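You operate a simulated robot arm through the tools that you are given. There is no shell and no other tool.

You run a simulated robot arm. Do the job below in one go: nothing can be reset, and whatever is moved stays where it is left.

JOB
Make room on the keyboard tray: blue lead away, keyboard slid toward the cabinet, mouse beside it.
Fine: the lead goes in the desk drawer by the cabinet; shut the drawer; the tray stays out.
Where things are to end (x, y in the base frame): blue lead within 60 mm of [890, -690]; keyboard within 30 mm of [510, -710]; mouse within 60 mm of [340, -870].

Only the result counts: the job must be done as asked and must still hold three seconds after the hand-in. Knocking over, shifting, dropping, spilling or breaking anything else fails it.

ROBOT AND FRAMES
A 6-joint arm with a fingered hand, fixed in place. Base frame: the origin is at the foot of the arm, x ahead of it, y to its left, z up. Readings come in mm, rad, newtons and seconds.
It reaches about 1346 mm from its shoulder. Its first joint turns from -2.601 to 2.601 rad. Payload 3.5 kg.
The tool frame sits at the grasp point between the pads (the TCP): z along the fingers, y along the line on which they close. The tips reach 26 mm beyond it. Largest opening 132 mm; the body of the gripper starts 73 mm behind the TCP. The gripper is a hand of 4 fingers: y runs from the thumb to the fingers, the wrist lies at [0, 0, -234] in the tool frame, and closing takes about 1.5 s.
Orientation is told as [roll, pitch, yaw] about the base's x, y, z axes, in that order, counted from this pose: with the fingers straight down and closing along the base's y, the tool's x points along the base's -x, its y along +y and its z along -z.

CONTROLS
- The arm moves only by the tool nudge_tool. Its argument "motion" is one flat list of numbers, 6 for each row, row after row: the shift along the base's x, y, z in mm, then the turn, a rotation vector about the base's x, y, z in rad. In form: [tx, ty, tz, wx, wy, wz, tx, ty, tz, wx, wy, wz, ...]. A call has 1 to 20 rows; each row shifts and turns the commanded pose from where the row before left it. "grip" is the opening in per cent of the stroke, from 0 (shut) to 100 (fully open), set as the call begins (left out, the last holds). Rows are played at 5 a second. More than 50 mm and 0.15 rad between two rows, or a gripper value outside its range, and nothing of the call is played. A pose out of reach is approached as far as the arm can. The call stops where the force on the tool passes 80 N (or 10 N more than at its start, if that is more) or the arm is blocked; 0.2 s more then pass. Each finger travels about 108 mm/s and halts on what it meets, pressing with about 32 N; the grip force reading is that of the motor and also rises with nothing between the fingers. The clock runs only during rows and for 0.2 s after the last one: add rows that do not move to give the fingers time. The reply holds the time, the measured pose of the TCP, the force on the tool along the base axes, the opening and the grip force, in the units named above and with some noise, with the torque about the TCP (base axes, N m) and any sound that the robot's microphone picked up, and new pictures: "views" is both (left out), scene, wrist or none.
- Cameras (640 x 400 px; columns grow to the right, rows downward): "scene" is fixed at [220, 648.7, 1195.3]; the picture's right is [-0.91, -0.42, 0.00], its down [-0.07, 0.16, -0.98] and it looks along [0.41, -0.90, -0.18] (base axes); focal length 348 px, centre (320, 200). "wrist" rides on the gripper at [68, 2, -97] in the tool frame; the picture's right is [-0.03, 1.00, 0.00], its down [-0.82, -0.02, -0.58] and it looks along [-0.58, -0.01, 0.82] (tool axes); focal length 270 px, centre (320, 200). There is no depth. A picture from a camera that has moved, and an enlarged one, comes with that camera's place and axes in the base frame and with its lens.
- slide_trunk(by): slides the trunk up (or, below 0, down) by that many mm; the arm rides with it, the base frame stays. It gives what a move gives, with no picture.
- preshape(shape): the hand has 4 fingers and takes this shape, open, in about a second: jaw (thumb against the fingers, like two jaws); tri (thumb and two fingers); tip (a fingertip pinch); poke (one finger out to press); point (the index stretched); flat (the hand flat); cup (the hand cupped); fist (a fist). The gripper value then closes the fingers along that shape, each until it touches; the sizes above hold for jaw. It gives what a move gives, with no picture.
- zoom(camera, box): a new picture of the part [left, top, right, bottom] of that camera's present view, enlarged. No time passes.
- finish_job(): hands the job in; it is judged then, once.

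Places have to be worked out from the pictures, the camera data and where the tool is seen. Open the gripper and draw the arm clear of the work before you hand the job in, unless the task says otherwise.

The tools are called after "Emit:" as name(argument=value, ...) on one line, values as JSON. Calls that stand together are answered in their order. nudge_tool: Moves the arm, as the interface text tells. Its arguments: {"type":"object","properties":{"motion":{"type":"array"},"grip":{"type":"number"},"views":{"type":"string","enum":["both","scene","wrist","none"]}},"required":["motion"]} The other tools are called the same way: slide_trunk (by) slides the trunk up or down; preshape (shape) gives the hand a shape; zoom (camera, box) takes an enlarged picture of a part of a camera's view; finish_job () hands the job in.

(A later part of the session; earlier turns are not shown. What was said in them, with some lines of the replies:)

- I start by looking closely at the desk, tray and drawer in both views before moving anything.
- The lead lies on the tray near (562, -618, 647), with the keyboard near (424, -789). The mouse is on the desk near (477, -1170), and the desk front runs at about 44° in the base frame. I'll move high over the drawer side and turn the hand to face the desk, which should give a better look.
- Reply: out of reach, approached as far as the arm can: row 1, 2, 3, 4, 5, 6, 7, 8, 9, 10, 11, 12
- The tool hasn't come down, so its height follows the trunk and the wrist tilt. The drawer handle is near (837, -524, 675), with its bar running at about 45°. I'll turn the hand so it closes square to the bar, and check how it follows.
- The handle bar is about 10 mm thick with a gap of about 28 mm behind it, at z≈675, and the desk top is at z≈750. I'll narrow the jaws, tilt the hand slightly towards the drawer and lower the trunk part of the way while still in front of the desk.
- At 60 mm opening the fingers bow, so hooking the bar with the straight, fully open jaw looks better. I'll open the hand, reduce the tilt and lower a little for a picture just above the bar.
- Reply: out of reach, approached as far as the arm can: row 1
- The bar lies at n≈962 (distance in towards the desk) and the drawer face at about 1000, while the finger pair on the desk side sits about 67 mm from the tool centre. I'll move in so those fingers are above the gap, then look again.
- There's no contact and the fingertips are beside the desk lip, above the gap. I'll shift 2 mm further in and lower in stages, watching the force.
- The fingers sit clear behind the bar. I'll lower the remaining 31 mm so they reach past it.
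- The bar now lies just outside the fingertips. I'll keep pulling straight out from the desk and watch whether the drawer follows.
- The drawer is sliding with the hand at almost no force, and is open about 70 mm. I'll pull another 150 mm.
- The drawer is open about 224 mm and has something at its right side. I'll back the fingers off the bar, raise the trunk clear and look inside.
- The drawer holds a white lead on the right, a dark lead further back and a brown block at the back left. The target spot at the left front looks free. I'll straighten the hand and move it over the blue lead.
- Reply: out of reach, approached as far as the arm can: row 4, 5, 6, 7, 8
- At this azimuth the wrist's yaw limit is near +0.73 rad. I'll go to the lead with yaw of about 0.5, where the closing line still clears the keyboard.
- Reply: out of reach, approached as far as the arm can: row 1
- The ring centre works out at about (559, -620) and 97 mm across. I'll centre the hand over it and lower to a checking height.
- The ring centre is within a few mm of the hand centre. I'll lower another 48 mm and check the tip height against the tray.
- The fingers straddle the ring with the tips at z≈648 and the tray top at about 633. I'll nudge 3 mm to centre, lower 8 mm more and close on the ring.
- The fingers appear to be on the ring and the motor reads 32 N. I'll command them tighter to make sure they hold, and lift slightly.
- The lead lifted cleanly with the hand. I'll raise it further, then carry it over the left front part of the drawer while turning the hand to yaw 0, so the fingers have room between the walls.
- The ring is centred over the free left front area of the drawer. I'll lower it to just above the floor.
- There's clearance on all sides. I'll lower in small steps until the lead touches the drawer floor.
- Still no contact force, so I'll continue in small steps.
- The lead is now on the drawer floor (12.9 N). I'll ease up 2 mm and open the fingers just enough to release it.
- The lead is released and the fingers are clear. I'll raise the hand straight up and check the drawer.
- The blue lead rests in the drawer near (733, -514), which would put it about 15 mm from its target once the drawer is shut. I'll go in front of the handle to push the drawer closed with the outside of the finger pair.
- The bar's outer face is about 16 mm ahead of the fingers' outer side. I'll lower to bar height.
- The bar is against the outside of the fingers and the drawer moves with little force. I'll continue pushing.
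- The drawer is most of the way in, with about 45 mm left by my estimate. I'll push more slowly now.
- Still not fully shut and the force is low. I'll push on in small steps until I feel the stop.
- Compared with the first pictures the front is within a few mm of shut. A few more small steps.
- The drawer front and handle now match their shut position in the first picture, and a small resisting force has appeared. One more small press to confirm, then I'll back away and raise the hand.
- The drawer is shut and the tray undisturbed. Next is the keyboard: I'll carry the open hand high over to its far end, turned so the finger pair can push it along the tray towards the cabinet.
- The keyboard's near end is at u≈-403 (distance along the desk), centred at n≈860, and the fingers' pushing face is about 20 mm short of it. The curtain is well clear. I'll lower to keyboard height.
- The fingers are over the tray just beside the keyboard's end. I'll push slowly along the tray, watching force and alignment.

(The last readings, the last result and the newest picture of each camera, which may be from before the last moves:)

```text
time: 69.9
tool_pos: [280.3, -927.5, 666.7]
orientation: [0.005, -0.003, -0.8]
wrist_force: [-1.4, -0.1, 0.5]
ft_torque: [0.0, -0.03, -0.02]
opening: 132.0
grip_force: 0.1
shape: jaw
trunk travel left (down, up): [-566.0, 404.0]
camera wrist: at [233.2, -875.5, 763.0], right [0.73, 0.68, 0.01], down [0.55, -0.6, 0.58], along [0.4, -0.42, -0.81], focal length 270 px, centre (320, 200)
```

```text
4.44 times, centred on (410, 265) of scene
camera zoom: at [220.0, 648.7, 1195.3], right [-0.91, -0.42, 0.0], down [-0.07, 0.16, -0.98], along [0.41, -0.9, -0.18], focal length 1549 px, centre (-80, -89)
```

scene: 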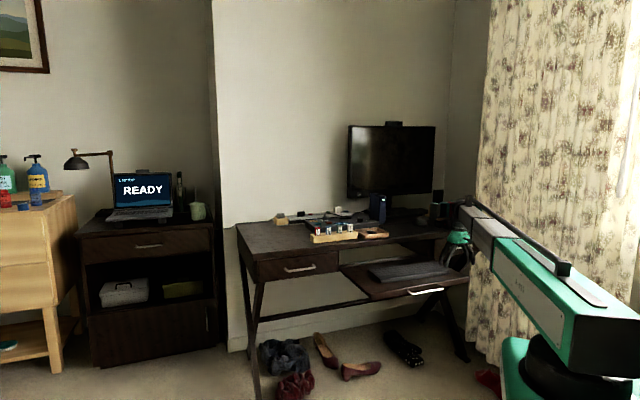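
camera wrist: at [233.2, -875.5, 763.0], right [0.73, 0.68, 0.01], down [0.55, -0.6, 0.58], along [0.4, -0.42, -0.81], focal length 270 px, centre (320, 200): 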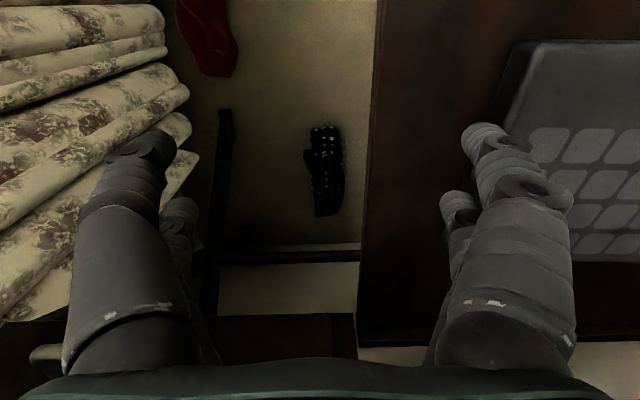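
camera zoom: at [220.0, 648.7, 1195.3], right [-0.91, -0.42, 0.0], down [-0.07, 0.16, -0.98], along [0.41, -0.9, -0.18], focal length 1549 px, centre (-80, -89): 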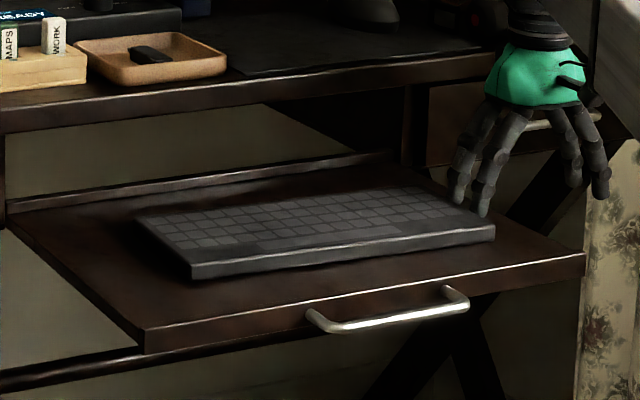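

The keyboard follows without turning, and its near end is now at u≈-371 against a target of -284. I'll push 84 mm more.

Emit:
nudge_tool(motion=[5, 4.88, 0, 0, 0, 0, 5, 4.88, 0, 0, 0, 0, 5, 4.88, 0, 0, 0, 0, 5, 4.88, 0, 0, 0, 0, 5, 4.88, 0, 0, 0, 0, 5, 4.88, 0, 0, 0, 0, 5, 4.88, 0, 0, 0, 0, 5, 4.88, 0, 0, 0, 0, 5, 4.88, 0, 0, 0, 0, 5, 4.88, 0, 0, 0, 0, 5, 4.88, 0, 0, 0, 0, 5, 4.88, 0, 0, 0, 0], views="both")

Emit:
zoom(camera="scene", box=[330, 220, 490, 320])

```text
time: 72.5
tool_pos: [340.7, -867.8, 667.5]
orientation: [0.006, -0.003, -0.799]
wrist_force: [-1.0, -0.9, 0.9]
ft_torque: [0.0, 0.01, -0.02]
opening: 131.8
grip_force: 0.0
shape: jaw
trunk travel left (down, up): [-566.0, 404.0]
camera wrist: at [293.3, -816.9, 763.0], right [0.73, 0.68, 0.01], down [0.55, -0.6, 0.58], along [0.4, -0.42, -0.81], focal length 270 px, centre (320, 200)
```

scene: 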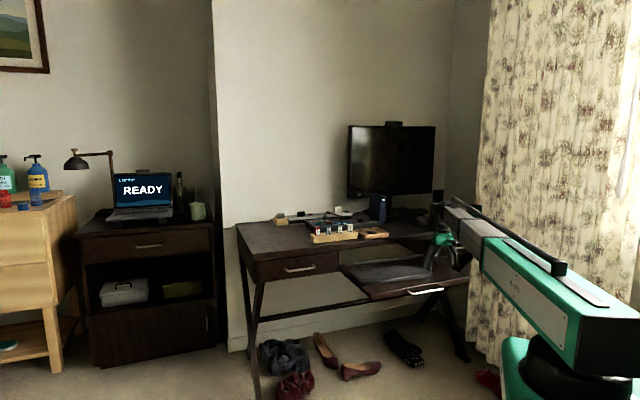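
wrist: 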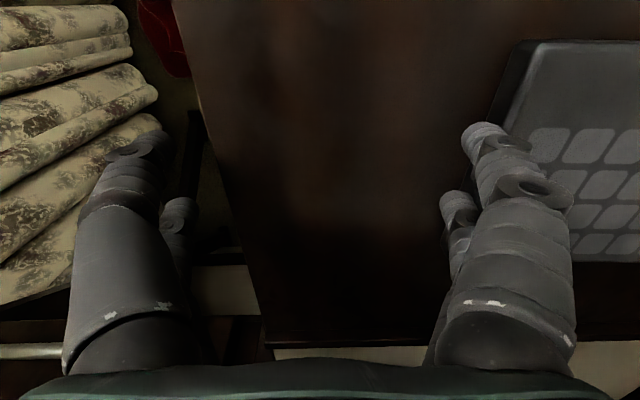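

```text
4.00 times, centred on (410, 270) of scene
camera zoom: at [220.0, 648.7, 1195.3], right [-0.91, -0.42, 0.0], down [-0.07, 0.16, -0.98], along [0.41, -0.9, -0.18], focal length 1394 px, centre (-40, -80)
```

zoom: 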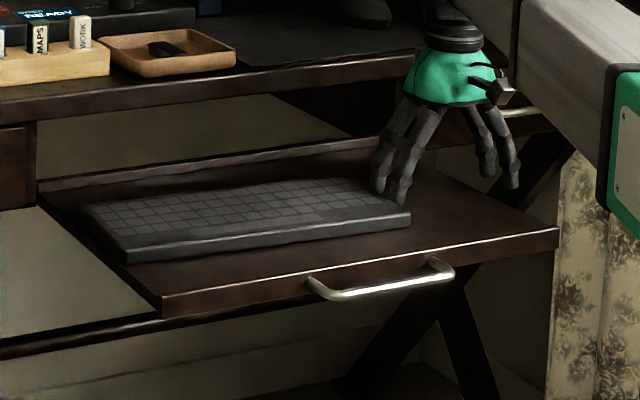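

The keyboard should now be centred near u≈-129. I'll back off, raise, and check its place from above.

Emit:
nudge_tool(motion=[-7, -7, 0, 0, 0, 0, -7, -7, 0, 0, 0, 0], views="none")

Emit:
slide_trunk(by=260)

Emit:
nudge_tool(motion=[20, 20, 0, 0, 0, 0, 20, 20, 0, 0, 0, 0, 20, 20, 0, 0, 0, 0, 0, 0, 0, 0, 0, 0], views="both")

```text
time: 73.1
tool_pos: [325.3, -882.0, 667.1]
orientation: [0.004, -0.004, -0.798]
wrist_force: [1.2, 0.4, 0.0]
ft_torque: [0.01, 0.0, 0.0]
opening: 132.0
grip_force: 0.0
shape: jaw
trunk travel left (down, up): [-566.0, 404.0]
```

```text
time: 75.7
tool_pos: [325.0, -882.5, 925.6]
orientation: [0.006, -0.004, -0.8]
wrist_force: [0.2, -0.5, 1.0]
ft_torque: [-0.02, 0.0, -0.02]
opening: 131.9
grip_force: 0.1
shape: jaw
trunk travel left (down, up): [-826.0, 144.0]
```

```text
time: 76.7
tool_pos: [386.7, -822.5, 925.7]
orientation: [0.005, -0.004, -0.8]
wrist_force: [-0.4, 0.0, -0.3]
ft_torque: [0.0, -0.04, 0.01]
opening: 131.7
grip_force: 0.0
shape: jaw
trunk travel left (down, up): [-826.0, 144.0]
camera wrist: at [339.8, -770.8, 1023.1], right [0.73, 0.68, 0.0], down [0.55, -0.6, 0.58], along [0.4, -0.42, -0.81], focal length 270 px, centre (320, 200)
```

scene: 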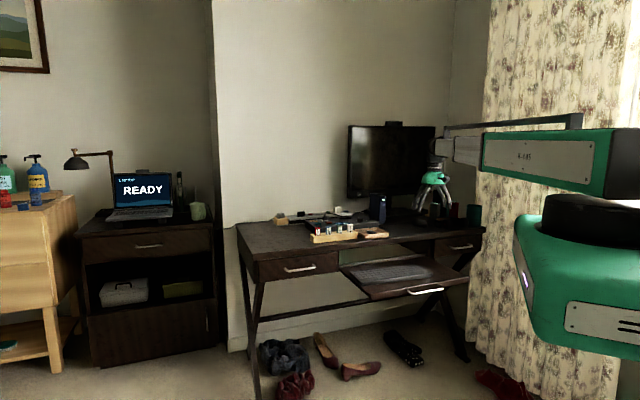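
wrist: 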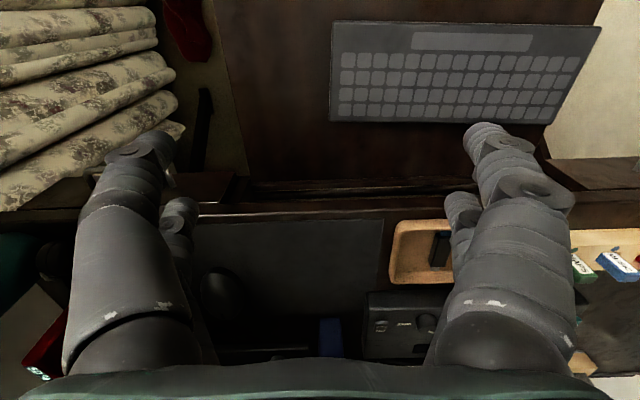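

The keyboard centre measures about (516, -707), some 7 mm from its target. The mouse is on the mat near (475, -1137, 765), so I'll move over towards it for a close look at the headset beside it.

Emit:
nudge_tool(motion=[9.3, -46.8, 0, 0, 0, 0, 9.3, -46.8, 0, 0, 0, 0, 9.3, -46.8, 0, 0, 0, 0, 9.3, -46.8, 0, 0, 0, 0, 9.3, -46.8, 0, 0, 0, 0, 9.3, -46.8, 0, 0, 0, 0], views="both")

Emit:
zoom(camera="wrist", box=[160, 100, 480, 300])

Emit:
zoom(camera="scene", box=[330, 110, 500, 260])

```text
time: 78.1
tool_pos: [423.2, -1049.0, 927.2]
orientation: [0.004, -0.004, -0.8]
wrist_force: [-0.3, 0.6, -0.4]
ft_torque: [-0.02, 0.01, 0.01]
opening: 131.5
grip_force: 0.0
shape: jaw
out of reach, approached as far as the arm can: row 5, 6
trunk travel left (down, up): [-826.0, 144.0]
camera wrist: at [376.5, -997.2, 1022.6], right [0.73, 0.68, 0.0], down [0.55, -0.6, 0.58], along [0.4, -0.43, -0.81], focal length 270 px, centre (320, 200)
```

scene: 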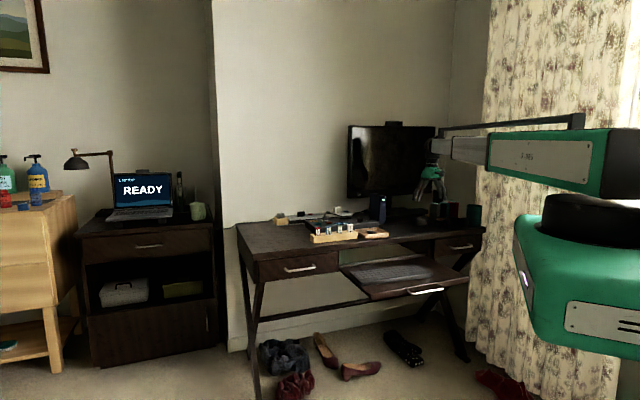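
wrist: 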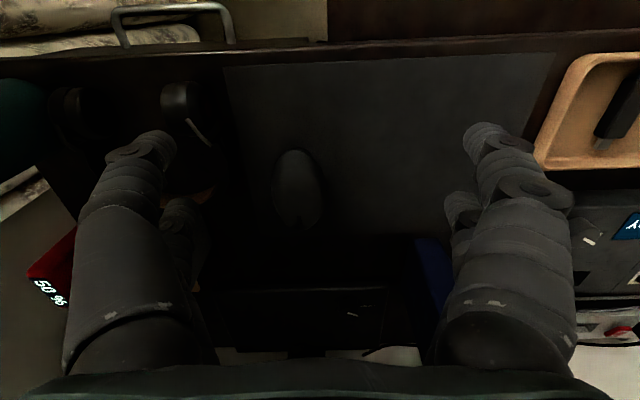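

```text
2.00 times, centred on (320, 200) of wrist
camera zoom: at [376.5, -997.2, 1022.6], right [0.73, 0.68, 0.0], down [0.55, -0.6, 0.58], along [0.4, -0.43, -0.81], focal length 541 px, centre (320, 200)
```

zoom: 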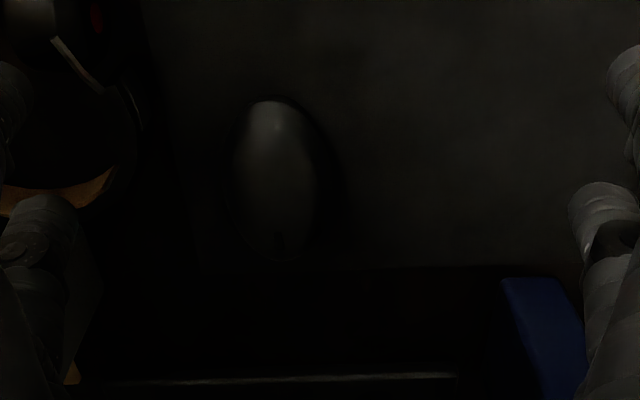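

```text
2.67 times, centred on (415, 185) of scene
camera zoom: at [220.0, 648.7, 1195.3], right [-0.91, -0.42, 0.0], down [-0.07, 0.16, -0.98], along [0.41, -0.9, -0.18], focal length 929 px, centre (67, 240)
```

zoom: 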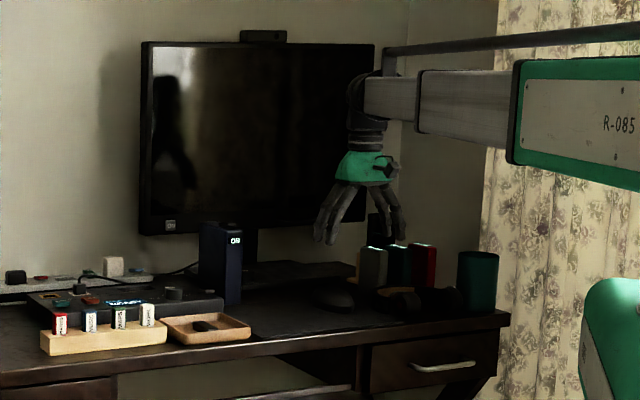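

With the hand vertical the arm stops at about 1131 mm, so reaching the mouse (r≈1233) needs the hand tilted outward by about 0.52 rad. The headset band sits to the left, around u≈-535, so I'll keep the hand biased away from it and look from a safe height.

Emit:
nudge_tool(motion=[15.75, -19.2, 8, -0.0932, -0.0906, 0, 15.75, -19.2, 8, -0.0932, -0.0906, 0, 15.75, -19.2, 8, -0.0932, -0.0906, 0, 15.75, -19.2, 8, -0.0932, -0.0906, 0, 0, 0, 0, 0, 0, 0], grip=82, views="both")

Emit:
zoom(camera="wrist", box=[140, 60, 460, 260])

```text
time: 79.3
tool_pos: [486.1, -1127.3, 958.9]
orientation: [0.005, -0.526, -0.799]
wrist_force: [-0.7, -0.2, 0.6]
ft_torque: [0.01, -0.02, 0.0]
opening: 108.4
grip_force: 0.0
shape: jaw
out of reach, approached as far as the arm can: row 1, 4
trunk travel left (down, up): [-826.0, 144.0]
camera wrist: at [412.7, -1048.5, 1007.4], right [0.73, 0.68, 0.02], down [0.27, -0.32, 0.91], along [0.63, -0.66, -0.42], focal length 270 px, centre (320, 200)
```

scene: 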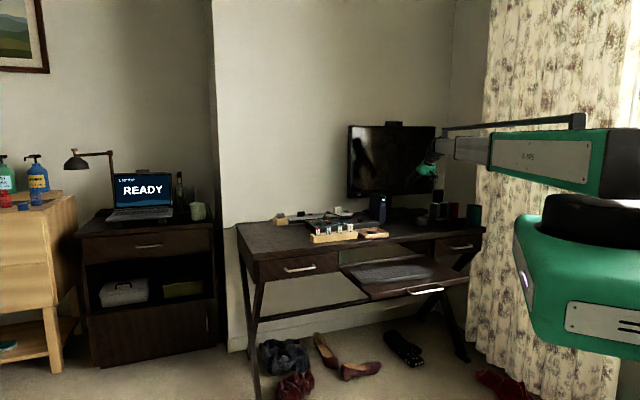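
wrist: 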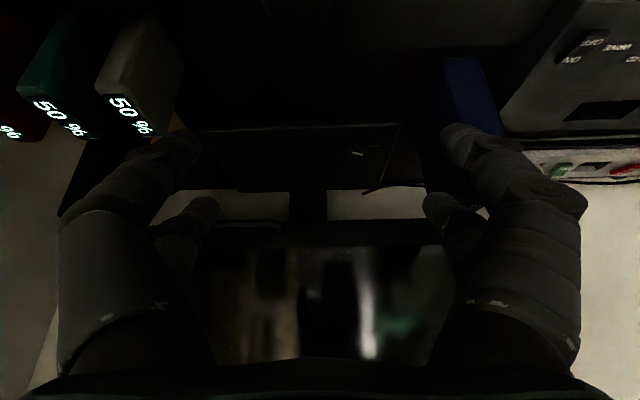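

```text
2.00 times, centred on (300, 160) of wrist
camera zoom: at [412.7, -1048.5, 1007.4], right [0.73, 0.68, 0.02], down [0.27, -0.32, 0.91], along [0.63, -0.66, -0.42], focal length 541 px, centre (360, 280)
```

zoom: 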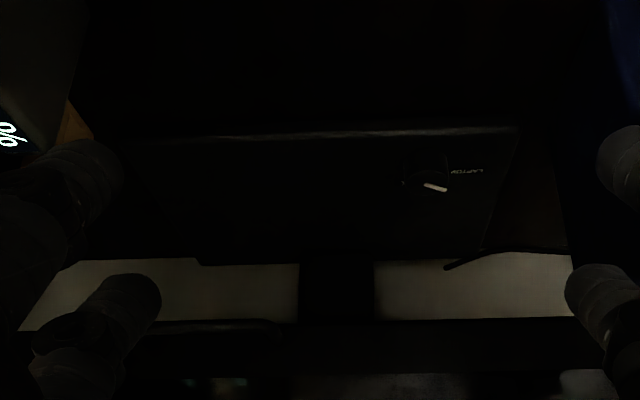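

The monitor is far behind (n≈1490), so no conflict there. I'll lower about 95 mm so the mouse comes into view.

Emit:
slide_trunk(by=-95)

Emit:
nudge_tool(motion=[0, 0, 0, 0, 0, 0], views="both")

Emit:
zoom(camera="wrist", box=[140, 0, 460, 200])

Emit:
zoom(camera="scene", box=[390, 160, 490, 240])

```text
time: 80.6
tool_pos: [486.0, -1126.8, 863.5]
orientation: [0.006, -0.524, -0.8]
wrist_force: [0.1, -0.5, 0.6]
ft_torque: [-0.03, 0.02, 0.02]
opening: 108.0
grip_force: 0.1
shape: jaw
trunk travel left (down, up): [-731.0, 239.0]
```

```text
time: 81.0
tool_pos: [485.4, -1127.1, 863.9]
orientation: [0.005, -0.523, -0.799]
wrist_force: [-1.1, -0.3, 0.5]
ft_torque: [-0.01, 0.01, 0.0]
opening: 108.2
grip_force: 0.1
shape: jaw
trunk travel left (down, up): [-731.0, 239.0]
camera wrist: at [412.6, -1048.3, 912.5], right [0.73, 0.68, 0.02], down [0.27, -0.32, 0.91], along [0.63, -0.66, -0.42], focal length 270 px, centre (320, 200)
```

scene: 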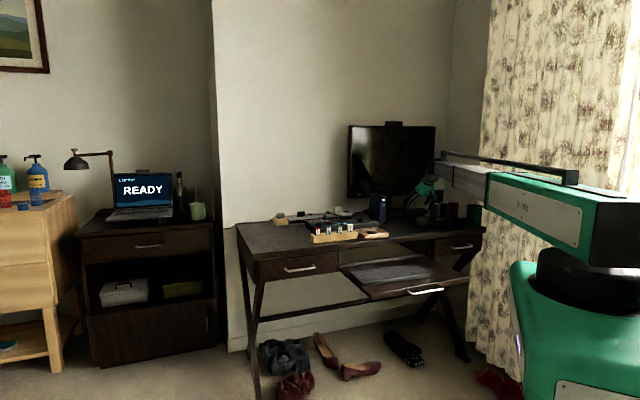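
wrist: 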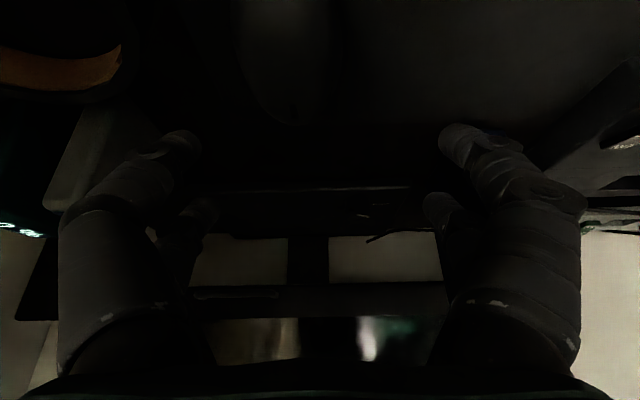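

```text
2.00 times, centred on (300, 100) of wrist
camera zoom: at [412.6, -1048.3, 912.5], right [0.73, 0.68, 0.02], down [0.27, -0.32, 0.91], along [0.63, -0.66, -0.42], focal length 541 px, centre (360, 400)
```

zoom: 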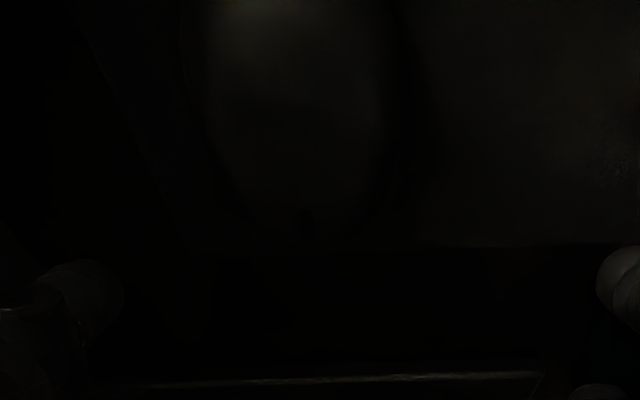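

```text
5.00 times, centred on (440, 200) of scene
camera zoom: at [220.0, 648.7, 1195.3], right [-0.91, -0.42, 0.0], down [-0.07, 0.16, -0.98], along [0.41, -0.9, -0.18], focal length 1742 px, centre (-280, 200)
```

zoom: 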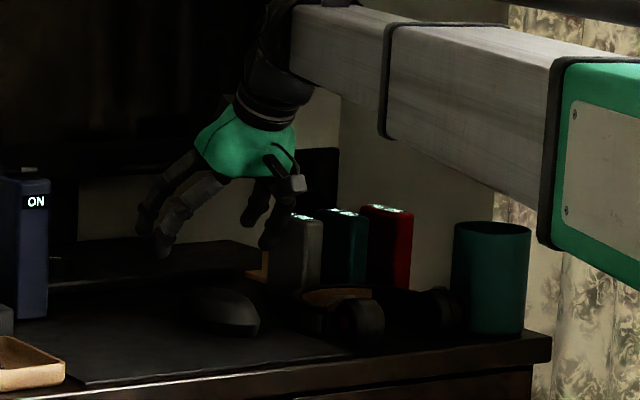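

The mouse spans roughly u -479 to -424 and n 1095 to 1210, and the left finger gap clears both mouse and headset. I'll lower to just above grasp height and check.

Emit:
slide_trunk(by=-50)

Emit:
nudge_tool(motion=[4, -4.2, 0, 0, 0, 0], views="both")

Emit:
zoom(camera="scene", box=[390, 170, 480, 240])

Emit:
zoom(camera="wrist", box=[80, 0, 480, 250])

```text
time: 82.0
tool_pos: [485.9, -1127.7, 814.5]
orientation: [0.007, -0.524, -0.8]
wrist_force: [0.8, 0.4, -0.4]
ft_torque: [-0.01, -0.04, 0.05]
opening: 108.3
grip_force: 0.1
shape: jaw
trunk travel left (down, up): [-681.0, 289.0]
```

```text
time: 82.3
tool_pos: [489.8, -1132.6, 813.8]
orientation: [0.005, -0.522, -0.799]
wrist_force: [0.4, 0.5, -0.5]
ft_torque: [-0.01, -0.02, 0.04]
opening: 108.4
grip_force: 0.0
shape: jaw
trunk travel left (down, up): [-681.0, 289.0]
camera wrist: at [416.4, -1052.6, 862.5], right [0.73, 0.68, 0.02], down [0.27, -0.32, 0.91], along [0.63, -0.66, -0.42], focal length 270 px, centre (320, 200)
```

scene: 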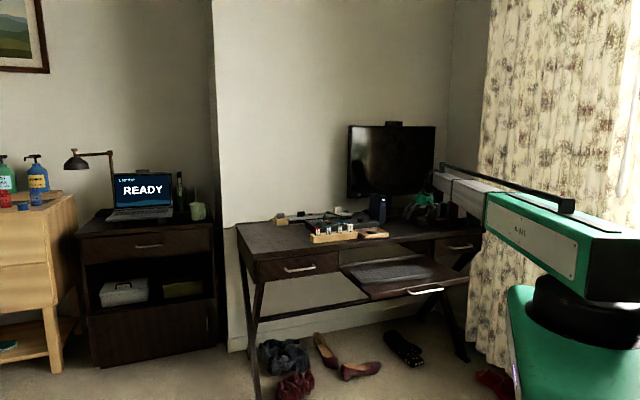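
wrist: 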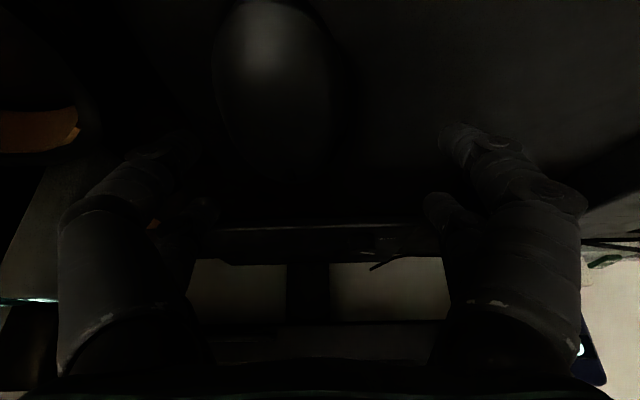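

```text
5.71 times, centred on (435, 205) of scene
camera zoom: at [220.0, 648.7, 1195.3], right [-0.91, -0.42, 0.0], down [-0.07, 0.16, -0.98], along [0.41, -0.9, -0.18], focal length 1991 px, centre (-337, 171)
```

zoom: 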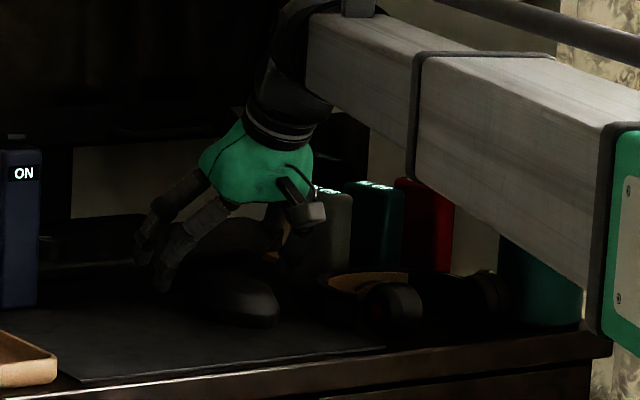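

```text
1.60 times, centred on (280, 125) of wrist
camera zoom: at [416.4, -1052.6, 862.5], right [0.73, 0.68, 0.02], down [0.27, -0.32, 0.91], along [0.63, -0.66, -0.42], focal length 432 px, centre (384, 320)
```

zoom: 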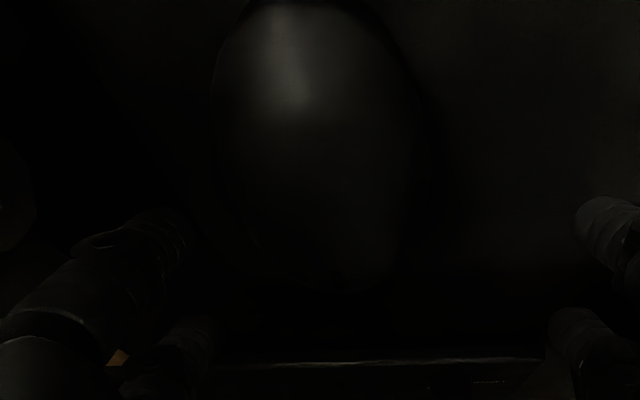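

The mouse is centred between the fingers in the depth direction, and the left finger has about 13 mm to it. I'll lower the last 20 mm.

Emit:
slide_trunk(by=-14)

Emit:
slide_trunk(by=-5)

Emit:
nudge_tool(motion=[0, 0, 0, 0, 0, 0], views="wrist")

Emit:
zoom(camera="scene", box=[400, 185, 470, 240])

```text
time: 83.0
tool_pos: [490.1, -1131.1, 799.1]
orientation: [0.005, -0.525, -0.8]
wrist_force: [-0.8, 0.4, -0.3]
ft_torque: [0.01, 0.01, 0.0]
opening: 108.6
grip_force: 0.0
shape: jaw
trunk travel left (down, up): [-667.0, 303.0]
```

```text
time: 83.5
tool_pos: [489.9, -1131.8, 793.0]
orientation: [0.005, -0.523, -0.799]
wrist_force: [0.7, 0.2, 0.7]
ft_torque: [-0.04, -0.03, 0.0]
opening: 108.2
grip_force: 0.0
shape: jaw
trunk travel left (down, up): [-662.0, 308.0]
```

```text
time: 83.9
tool_pos: [490.2, -1131.6, 794.7]
orientation: [0.005, -0.524, -0.801]
wrist_force: [0.3, 0.2, 0.0]
ft_torque: [-0.01, 0.01, 0.0]
opening: 108.5
grip_force: 0.1
shape: jaw
trunk travel left (down, up): [-662.0, 308.0]
camera wrist: at [416.4, -1052.5, 843.4], right [0.73, 0.68, 0.02], down [0.28, -0.32, 0.91], along [0.63, -0.66, -0.42], focal length 270 px, centre (320, 200)
```

wrist: 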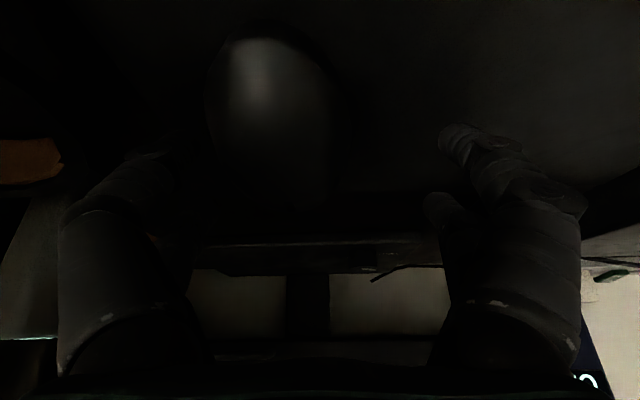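

```text
7.27 times, centred on (435, 212) of scene
camera zoom: at [220.0, 648.7, 1195.3], right [-0.91, -0.42, 0.0], down [-0.07, 0.16, -0.98], along [0.41, -0.9, -0.18], focal length 2534 px, centre (-516, 109)
```

zoom: 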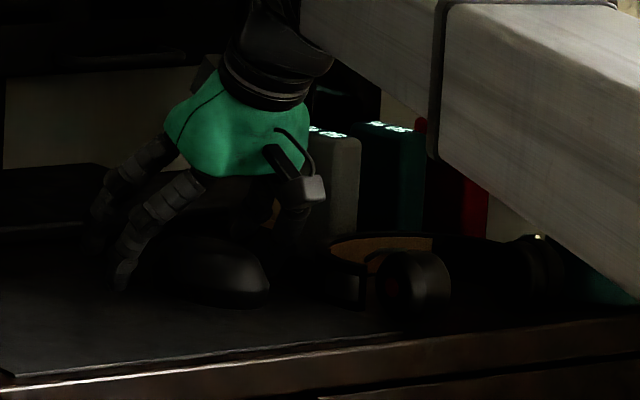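

The fingertips are at z≈761 and the mat is at about 752. I'll lower 4 mm more and close on the mouse.

Emit:
slide_trunk(by=-4)

Emit:
nudge_tool(motion=[0, 0, 0, 0, 0, 0, 0, 0, 0, 0, 0, 0, 0, 0, 0, 0, 0, 0, 0, 0, 0, 0, 0, 0, 0, 0, 0, 0, 0, 0, 0, 0, 0, 0, 0, 0], grip=22, views="wrist")

Emit:
zoom(camera="scene", box=[400, 185, 470, 240])

```text
time: 84.4
tool_pos: [489.2, -1132.0, 790.6]
orientation: [0.005, -0.524, -0.799]
wrist_force: [0.5, -0.3, -0.7]
ft_torque: [0.05, 0.03, 0.02]
opening: 108.1
grip_force: 0.1
shape: jaw
trunk travel left (down, up): [-658.0, 312.0]
```

```text
time: 85.8
tool_pos: [490.0, -1131.1, 791.5]
orientation: [0.005, -0.523, -0.799]
wrist_force: [0.8, -1.6, 3.8]
ft_torque: [-0.06, -0.11, -0.04]
opening: 47.8
grip_force: 31.6
shape: jaw
trunk travel left (down, up): [-658.0, 312.0]
camera wrist: at [416.4, -1052.5, 839.7], right [0.73, 0.68, 0.02], down [0.27, -0.32, 0.91], along [0.63, -0.66, -0.42], focal length 270 px, centre (320, 200)
```

wrist: 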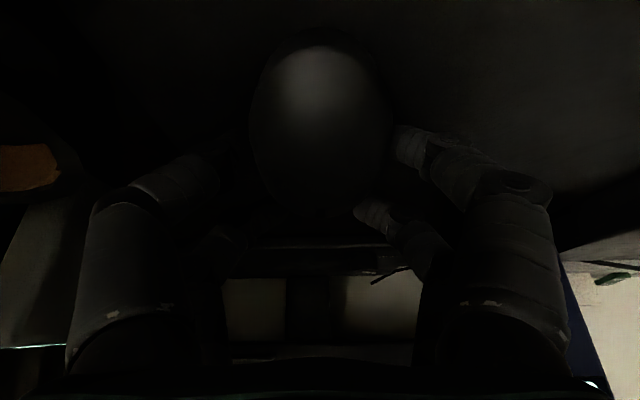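

```text
7.27 times, centred on (435, 212) of scene
camera zoom: at [220.0, 648.7, 1195.3], right [-0.91, -0.42, 0.0], down [-0.07, 0.16, -0.98], along [0.41, -0.9, -0.18], focal length 2534 px, centre (-516, 109)
```

zoom: 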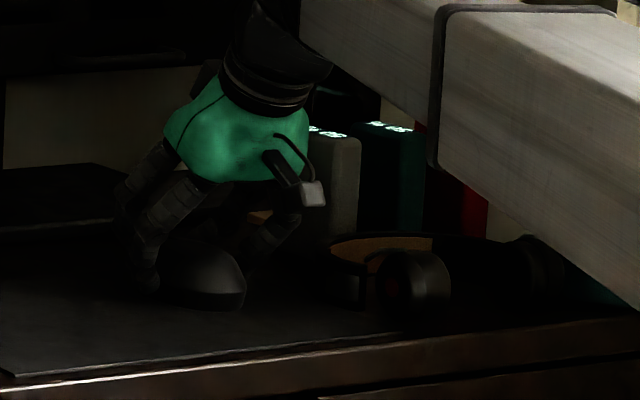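

The mouse was drawn to the middle and is held at 48 mm opening. I'll lift 15 mm to test the hold.

Emit:
slide_trunk(by=15)

Emit:
nudge_tool(motion=[0, 0, 0, 0, 0, 0, 0, 0, 0, 0, 0, 0], views="wrist")

Emit:
zoom(camera="scene", box=[400, 185, 470, 240])

```text
time: 86.5
tool_pos: [489.8, -1132.6, 805.0]
orientation: [0.006, -0.52, -0.8]
wrist_force: [-0.5, 0.4, -0.3]
ft_torque: [0.0, 0.0, 0.0]
opening: 46.9
grip_force: 32.0
shape: jaw
trunk travel left (down, up): [-673.0, 297.0]
```

```text
time: 87.1
tool_pos: [490.9, -1131.5, 804.8]
orientation: [0.005, -0.524, -0.799]
wrist_force: [0.6, 0.4, -0.3]
ft_torque: [-0.03, 0.01, 0.01]
opening: 46.8
grip_force: 32.3
shape: jaw
trunk travel left (down, up): [-673.0, 297.0]
camera wrist: at [416.5, -1052.6, 854.3], right [0.73, 0.68, 0.02], down [0.28, -0.32, 0.91], along [0.63, -0.66, -0.42], focal length 270 px, centre (320, 200)
```

wrist: 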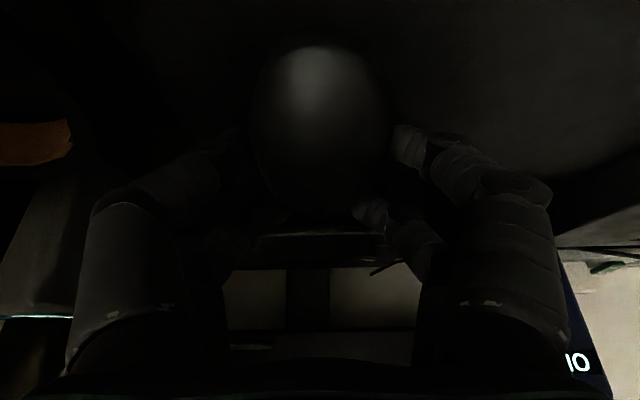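

```text
7.27 times, centred on (435, 212) of scene
camera zoom: at [220.0, 648.7, 1195.3], right [-0.91, -0.42, 0.0], down [-0.07, 0.16, -0.98], along [0.41, -0.9, -0.18], focal length 2534 px, centre (-516, 109)
```

zoom: 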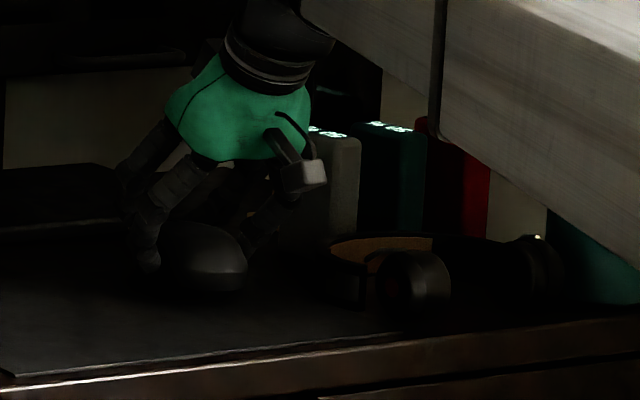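

The mouse lifts firmly with the hand. I'll raise it well clear and carry it over the tray, left of the keyboard.

Emit:
slide_trunk(by=105)

Emit:
nudge_tool(motion=[-15.6, 26.1, 0, 0, 0, 0, -15.6, 26.1, 0, 0, 0, 0, -15.6, 26.1, 0, 0, 0, 0, -15.6, 26.1, 0, 0, 0, 0, -15.6, 26.1, 0, 0, 0, 0, -15.6, 26.1, 0, 0, 0, 0, -15.6, 26.1, 0, 0, 0, 0, -15.6, 26.1, 0, 0, 0, 0, -15.6, 26.1, 0, 0, 0, 0, -15.6, 26.1, 0, 0, 0, 0], views="both")

Emit:
zoom(camera="scene", box=[360, 140, 500, 300])

```text
time: 88.4
tool_pos: [490.8, -1132.7, 910.8]
orientation: [0.005, -0.524, -0.8]
wrist_force: [-0.5, -0.4, -0.2]
ft_torque: [-0.06, 0.0, -0.01]
opening: 47.1
grip_force: 31.6
shape: jaw
trunk travel left (down, up): [-778.0, 192.0]
```

```text
time: 90.6
tool_pos: [333.4, -869.9, 909.9]
orientation: [0.006, -0.522, -0.8]
wrist_force: [0.8, -0.8, 0.1]
ft_torque: [-0.01, 0.01, 0.02]
opening: 47.3
grip_force: 32.3
shape: jaw
trunk travel left (down, up): [-778.0, 192.0]
camera wrist: at [259.8, -790.0, 959.4], right [0.73, 0.68, 0.02], down [0.28, -0.32, 0.91], along [0.63, -0.66, -0.42], focal length 270 px, centre (320, 200)
```

scene: 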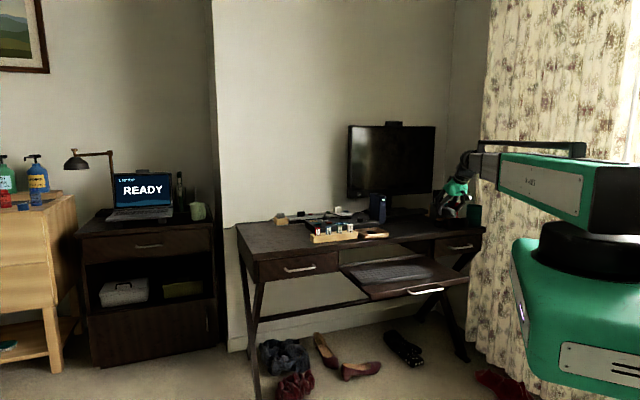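
wrist: 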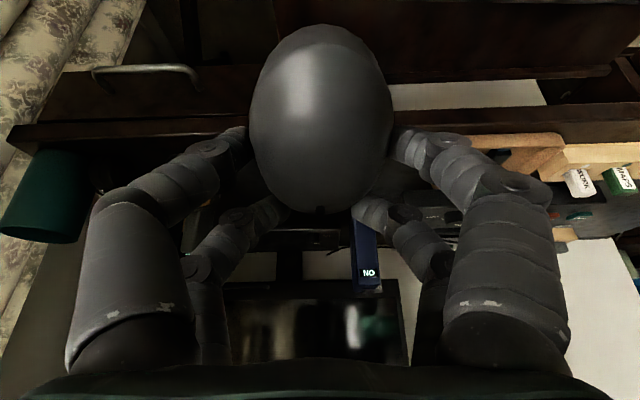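

```text
2.50 times, centred on (430, 220) of scene
camera zoom: at [220.0, 648.7, 1195.3], right [-0.91, -0.42, 0.0], down [-0.07, 0.16, -0.98], along [0.41, -0.9, -0.18], focal length 871 px, centre (45, 150)
```

zoom: 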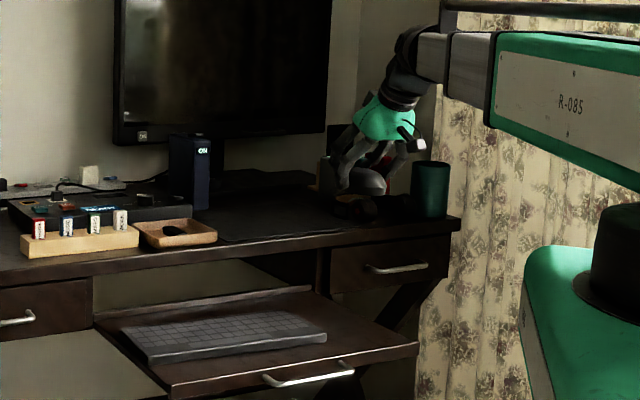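

The mouse hangs level in the grip over the free part of the tray. I'll lower most of the way and check.

Emit:
slide_trunk(by=-222)

Emit:
nudge_tool(motion=[0, 0, 0, 0, 0, 0], views="both")

Emit:
zoom(camera="scene", box=[380, 220, 480, 300])

```text
time: 93.0
tool_pos: [334.1, -869.9, 688.8]
orientation: [0.006, -0.523, -0.8]
wrist_force: [-0.3, 0.3, -0.7]
ft_torque: [0.03, -0.01, -0.02]
opening: 47.1
grip_force: 31.4
shape: jaw
trunk travel left (down, up): [-556.0, 414.0]
```

```text
time: 93.4
tool_pos: [333.2, -869.9, 689.8]
orientation: [0.005, -0.524, -0.798]
wrist_force: [0.1, -0.8, -0.8]
ft_torque: [-0.02, 0.05, 0.0]
opening: 47.4
grip_force: 32.1
shape: jaw
trunk travel left (down, up): [-556.0, 414.0]
camera wrist: at [260.2, -790.5, 737.4], right [0.73, 0.68, 0.02], down [0.28, -0.32, 0.91], along [0.63, -0.66, -0.42], focal length 270 px, centre (320, 200)
```

scene: 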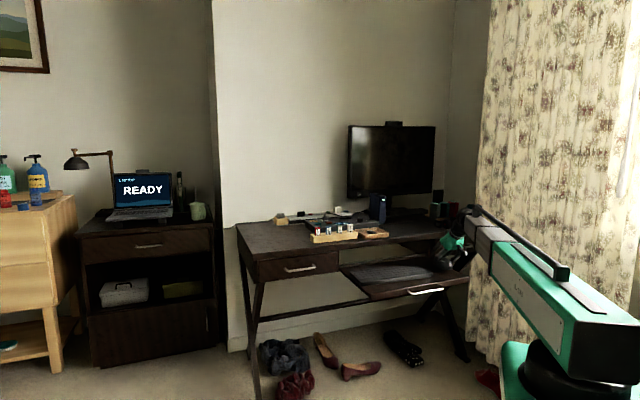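
wrist: 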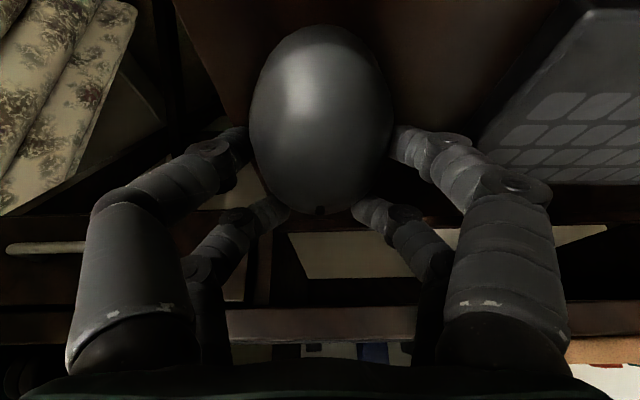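

```text
5.00 times, centred on (430, 260) of scene
camera zoom: at [220.0, 648.7, 1195.3], right [-0.91, -0.42, 0.0], down [-0.07, 0.16, -0.98], along [0.41, -0.9, -0.18], focal length 1742 px, centre (-230, -100)
```

zoom: 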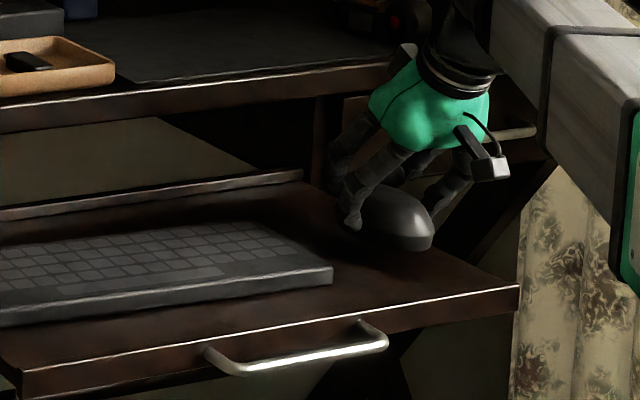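

The mouse will sit about 18 mm inside the tray's left edge and clear of the keyboard. I'll lower in small steps until it touches.

Emit:
slide_trunk(by=-12)

Emit:
slide_trunk(by=-3)

Emit:
slide_trunk(by=-2)

```text
time: 94.0
tool_pos: [333.7, -868.3, 676.1]
orientation: [0.005, -0.522, -0.801]
wrist_force: [0.6, -0.1, -0.8]
ft_torque: [-0.01, 0.03, 0.01]
opening: 47.2
grip_force: 32.0
shape: jaw
trunk travel left (down, up): [-544.0, 426.0]
```

```text
time: 94.5
tool_pos: [333.8, -870.4, 673.2]
orientation: [0.005, -0.525, -0.799]
wrist_force: [0.1, -0.1, -0.9]
ft_torque: [0.04, -0.01, 0.03]
opening: 47.1
grip_force: 32.2
shape: jaw
trunk travel left (down, up): [-541.0, 429.0]
```

```text
time: 95.0
tool_pos: [334.5, -870.8, 671.5]
orientation: [0.005, -0.524, -0.799]
wrist_force: [-1.1, -0.3, 3.0]
ft_torque: [-0.13, -0.1, -0.02]
opening: 47.1
grip_force: 32.0
shape: jaw
trunk travel left (down, up): [-539.0, 431.0]
```

The mouse has touched the tray (3 N). I'll open the fingers modestly to release it.

Emit:
nudge_tool(motion=[0, 0, 0, 0, 0, 0, 0, 0, 0, 0, 0, 0, 0, 0, 0, 0, 0, 0, 0, 0, 0, 0, 0, 0], grip=62, views="both")

Emit:
zoom(camera="scene", box=[380, 220, 480, 300])

```text
time: 96.0
tool_pos: [333.8, -870.0, 670.9]
orientation: [0.005, -0.522, -0.799]
wrist_force: [-0.3, 0.8, -0.1]
ft_torque: [-0.03, 0.01, 0.02]
opening: 81.3
grip_force: 0.1
shape: jaw
trunk travel left (down, up): [-539.0, 431.0]
camera wrist: at [260.2, -790.4, 720.4], right [0.73, 0.68, 0.02], down [0.28, -0.32, 0.91], along [0.63, -0.66, -0.42], focal length 270 px, centre (320, 200)
```

scene: 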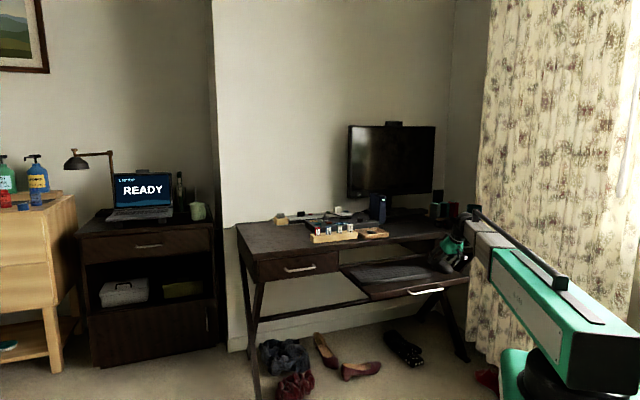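
wrist: 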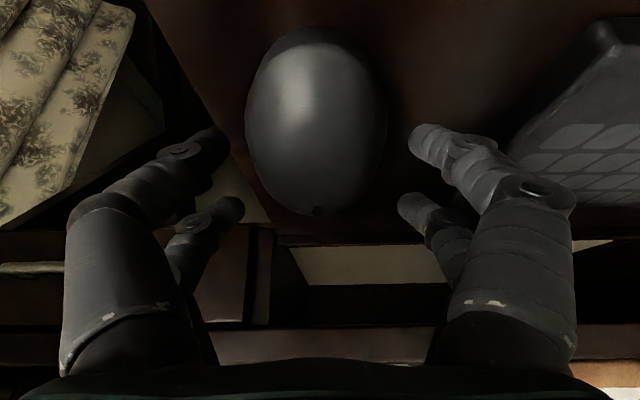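

```text
5.00 times, centred on (430, 260) of scene
camera zoom: at [220.0, 648.7, 1195.3], right [-0.91, -0.42, 0.0], down [-0.07, 0.16, -0.98], along [0.41, -0.9, -0.18], focal length 1742 px, centre (-230, -100)
```

zoom: 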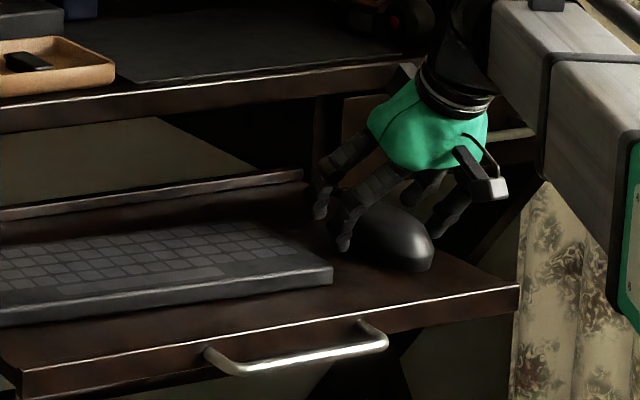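

The mouse is released and rests flat on the tray. I'll raise the hand straight up and inspect the result.

Emit:
slide_trunk(by=270)

Emit:
nudge_tool(motion=[-20, 25, 0, 0.0932, 0.0906, 0, -20, 25, 0, 0.0932, 0.0906, 0, -20, 25, 0, 0.0932, 0.0906, 0, -20, 25, 0, 0.0932, 0.0906, 0, 0, 0, 0, 0, 0, 0], grip=100, views="both")

Emit:
zoom(camera="scene", box=[330, 220, 490, 320])

Emit:
zoom(camera="scene", box=[235, 190, 345, 300])

Emit:
zoom(camera="scene", box=[390, 175, 490, 240])

```text
time: 98.8
tool_pos: [333.6, -869.4, 941.2]
orientation: [0.005, -0.524, -0.799]
wrist_force: [0.4, 0.0, 0.5]
ft_torque: [-0.01, -0.04, 0.02]
opening: 81.5
grip_force: 0.1
shape: jaw
trunk travel left (down, up): [-809.0, 161.0]
```

```text
time: 100.0
tool_pos: [252.4, -769.3, 910.4]
orientation: [0.005, -0.002, -0.799]
wrist_force: [0.5, 0.3, -0.1]
ft_torque: [-0.01, 0.02, 0.0]
opening: 132.0
grip_force: 0.0
shape: jaw
out of reach, approached as far as the arm can: row 1, 2, 3
trunk travel left (down, up): [-809.0, 161.0]
camera wrist: at [206.3, -718.6, 1006.3], right [0.73, 0.68, 0.0], down [0.55, -0.6, 0.58], along [0.4, -0.42, -0.82], focal length 270 px, centre (320, 200)
```

scene: 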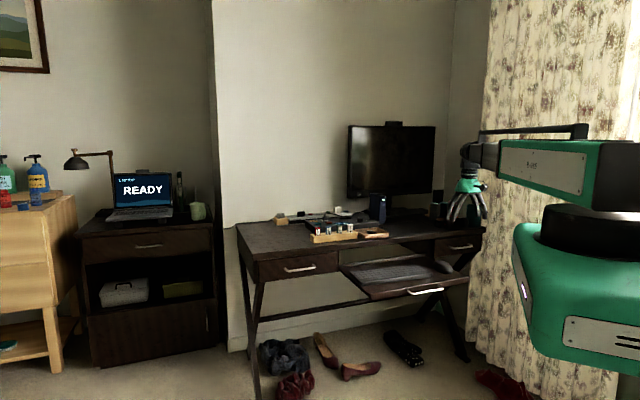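
wrist: 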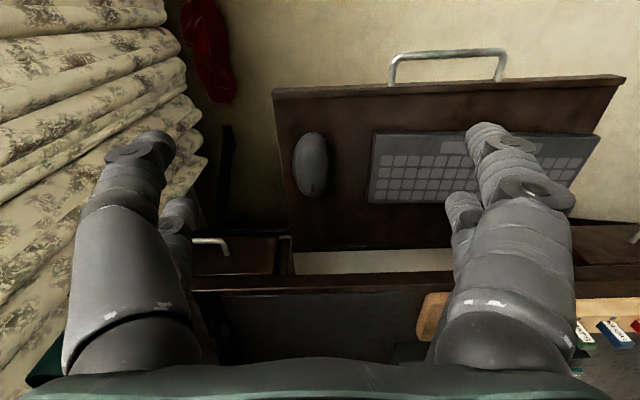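

```text
4.00 times, centred on (410, 270) of scene
camera zoom: at [220.0, 648.7, 1195.3], right [-0.91, -0.42, 0.0], down [-0.07, 0.16, -0.98], along [0.41, -0.9, -0.18], focal length 1394 px, centre (-40, -80)
```

zoom: 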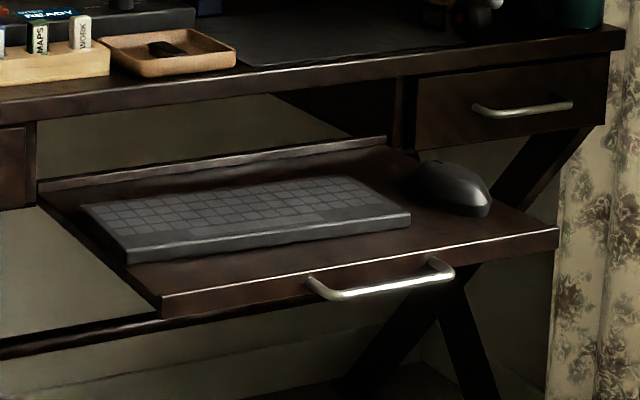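

```text
3.64 times, centred on (290, 245) of scene
camera zoom: at [220.0, 648.7, 1195.3], right [-0.91, -0.42, 0.0], down [-0.07, 0.16, -0.98], along [0.41, -0.9, -0.18], focal length 1267 px, centre (429, 36)
```

zoom: 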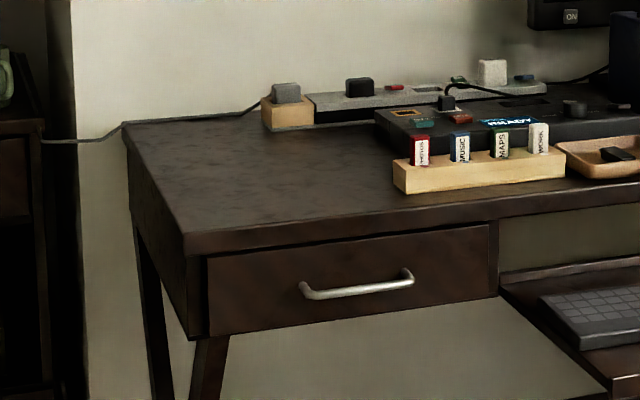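

```text
6.15 times, centred on (440, 208) of scene
camera zoom: at [220.0, 648.7, 1195.3], right [-0.91, -0.42, 0.0], down [-0.07, 0.16, -0.98], along [0.41, -0.9, -0.18], focal length 2144 px, centre (-418, 154)
```

zoom: 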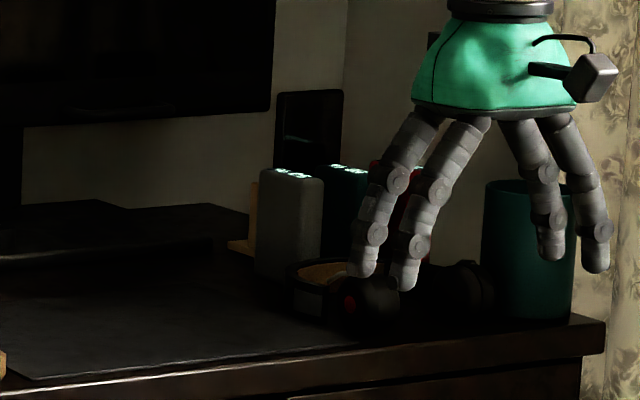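

Everything looks right. The mouse is near (328, -864), the keyboard near (516, -707), and the drawer is shut with the lead at about (893, -675). The tray corners and the headset sit where they started. I'll draw the arm back and up, clear of the work, before handing in.

Emit:
nudge_tool(motion=[-12, 25, 0, 0, 0, 0.1, -12, 25, 0, 0, 0, 0.1, -12, 25, 0, 0, 0, 0.1, -12, 25, 0, 0, 0, 0.1], grip=100, views="none")

Emit:
slide_trunk(by=115)

Emit:
nudge_tool(motion=[0, 0, 0, 0, 0, 0], views="both")

```text
time: 101.0
tool_pos: [204.8, -668.2, 910.9]
orientation: [0.005, -0.004, -0.4]
wrist_force: [0.6, 0.5, 0.4]
ft_torque: [0.01, -0.01, -0.03]
opening: 131.8
grip_force: 0.0
shape: jaw
out of reach, approached as far as the arm can: row 4
trunk travel left (down, up): [-809.0, 161.0]
```

```text
time: 102.4
tool_pos: [205.3, -669.4, 1025.0]
orientation: [0.005, -0.004, -0.4]
wrist_force: [-0.5, 1.1, 0.1]
ft_torque: [0.01, 0.0, 0.0]
opening: 131.8
grip_force: 0.0
shape: jaw
trunk travel left (down, up): [-924.0, 46.0]
```

```text
time: 102.8
tool_pos: [205.3, -669.9, 1025.3]
orientation: [0.005, -0.004, -0.401]
wrist_force: [-1.0, 0.0, 0.7]
ft_torque: [0.02, 0.0, -0.02]
opening: 131.9
grip_force: 0.0
shape: jaw
trunk travel left (down, up): [-924.0, 46.0]
camera wrist: at [142.9, -640.2, 1121.1], right [0.41, 0.91, 0.0], down [0.74, -0.34, 0.58], along [0.53, -0.24, -0.81], focal length 270 px, centre (320, 200)
```

scene: 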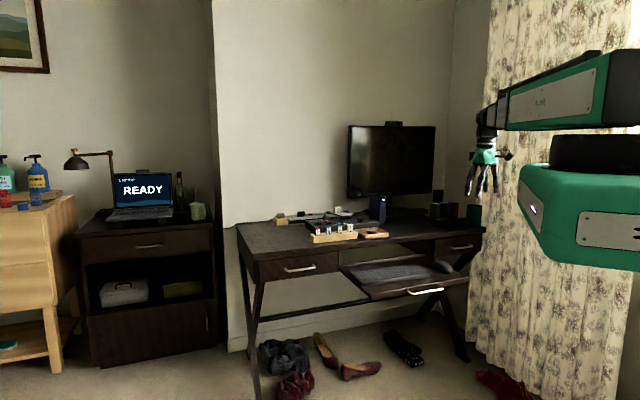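
wrist: 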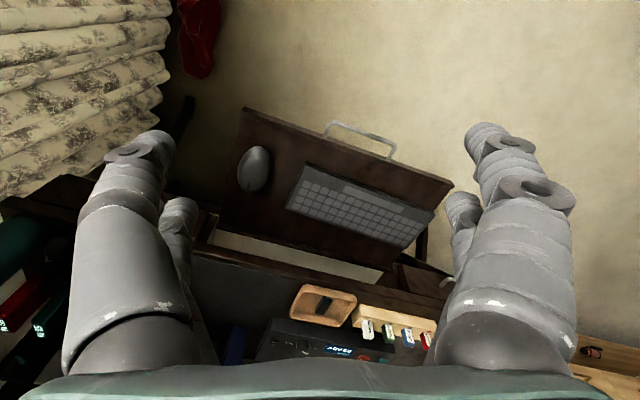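

The arm is back at its starting place with the hand open. The tray is out with the keyboard and mouse side by side, and the drawer is shut, so I'm handing the job in.

Emit:
finish_job()

```text
The job is handed in.
```

I've handed the job in. The blue lead is in the desk drawer by the cabinet, with the drawer shut. The keyboard is slid toward the cabinet, with the mouse beside it on the tray. I don't have the judge's result.

These are the final places, worked out from the camera pictures:

| Item | Measured at (mm) | Target (mm) | Off by | Allowed |
|---|---|---|---|---|
| Blue lead | [893, -675] | [890, -690] | about 15 mm | 60 mm |
| Keyboard | [516, -707] | [510, -710] | about 7 mm | 30 mm |
| Mouse | [328, -864] | [340, -870] | about 14 mm | 60 mm |

- **Blue lead:** I can't see it with the drawer shut. Its place is worked out from where I set it down and how far the drawer slid back.
- **Tray:** it is still out, and its corners match the first picture.
- **Everything else:** in the final pictures, the headset is where it was at the start and nothing else looks moved. The white lead, dark lead and brown block already in the drawer were clear of the hand.
- **Arm:** it is back at its starting place with the hand open.
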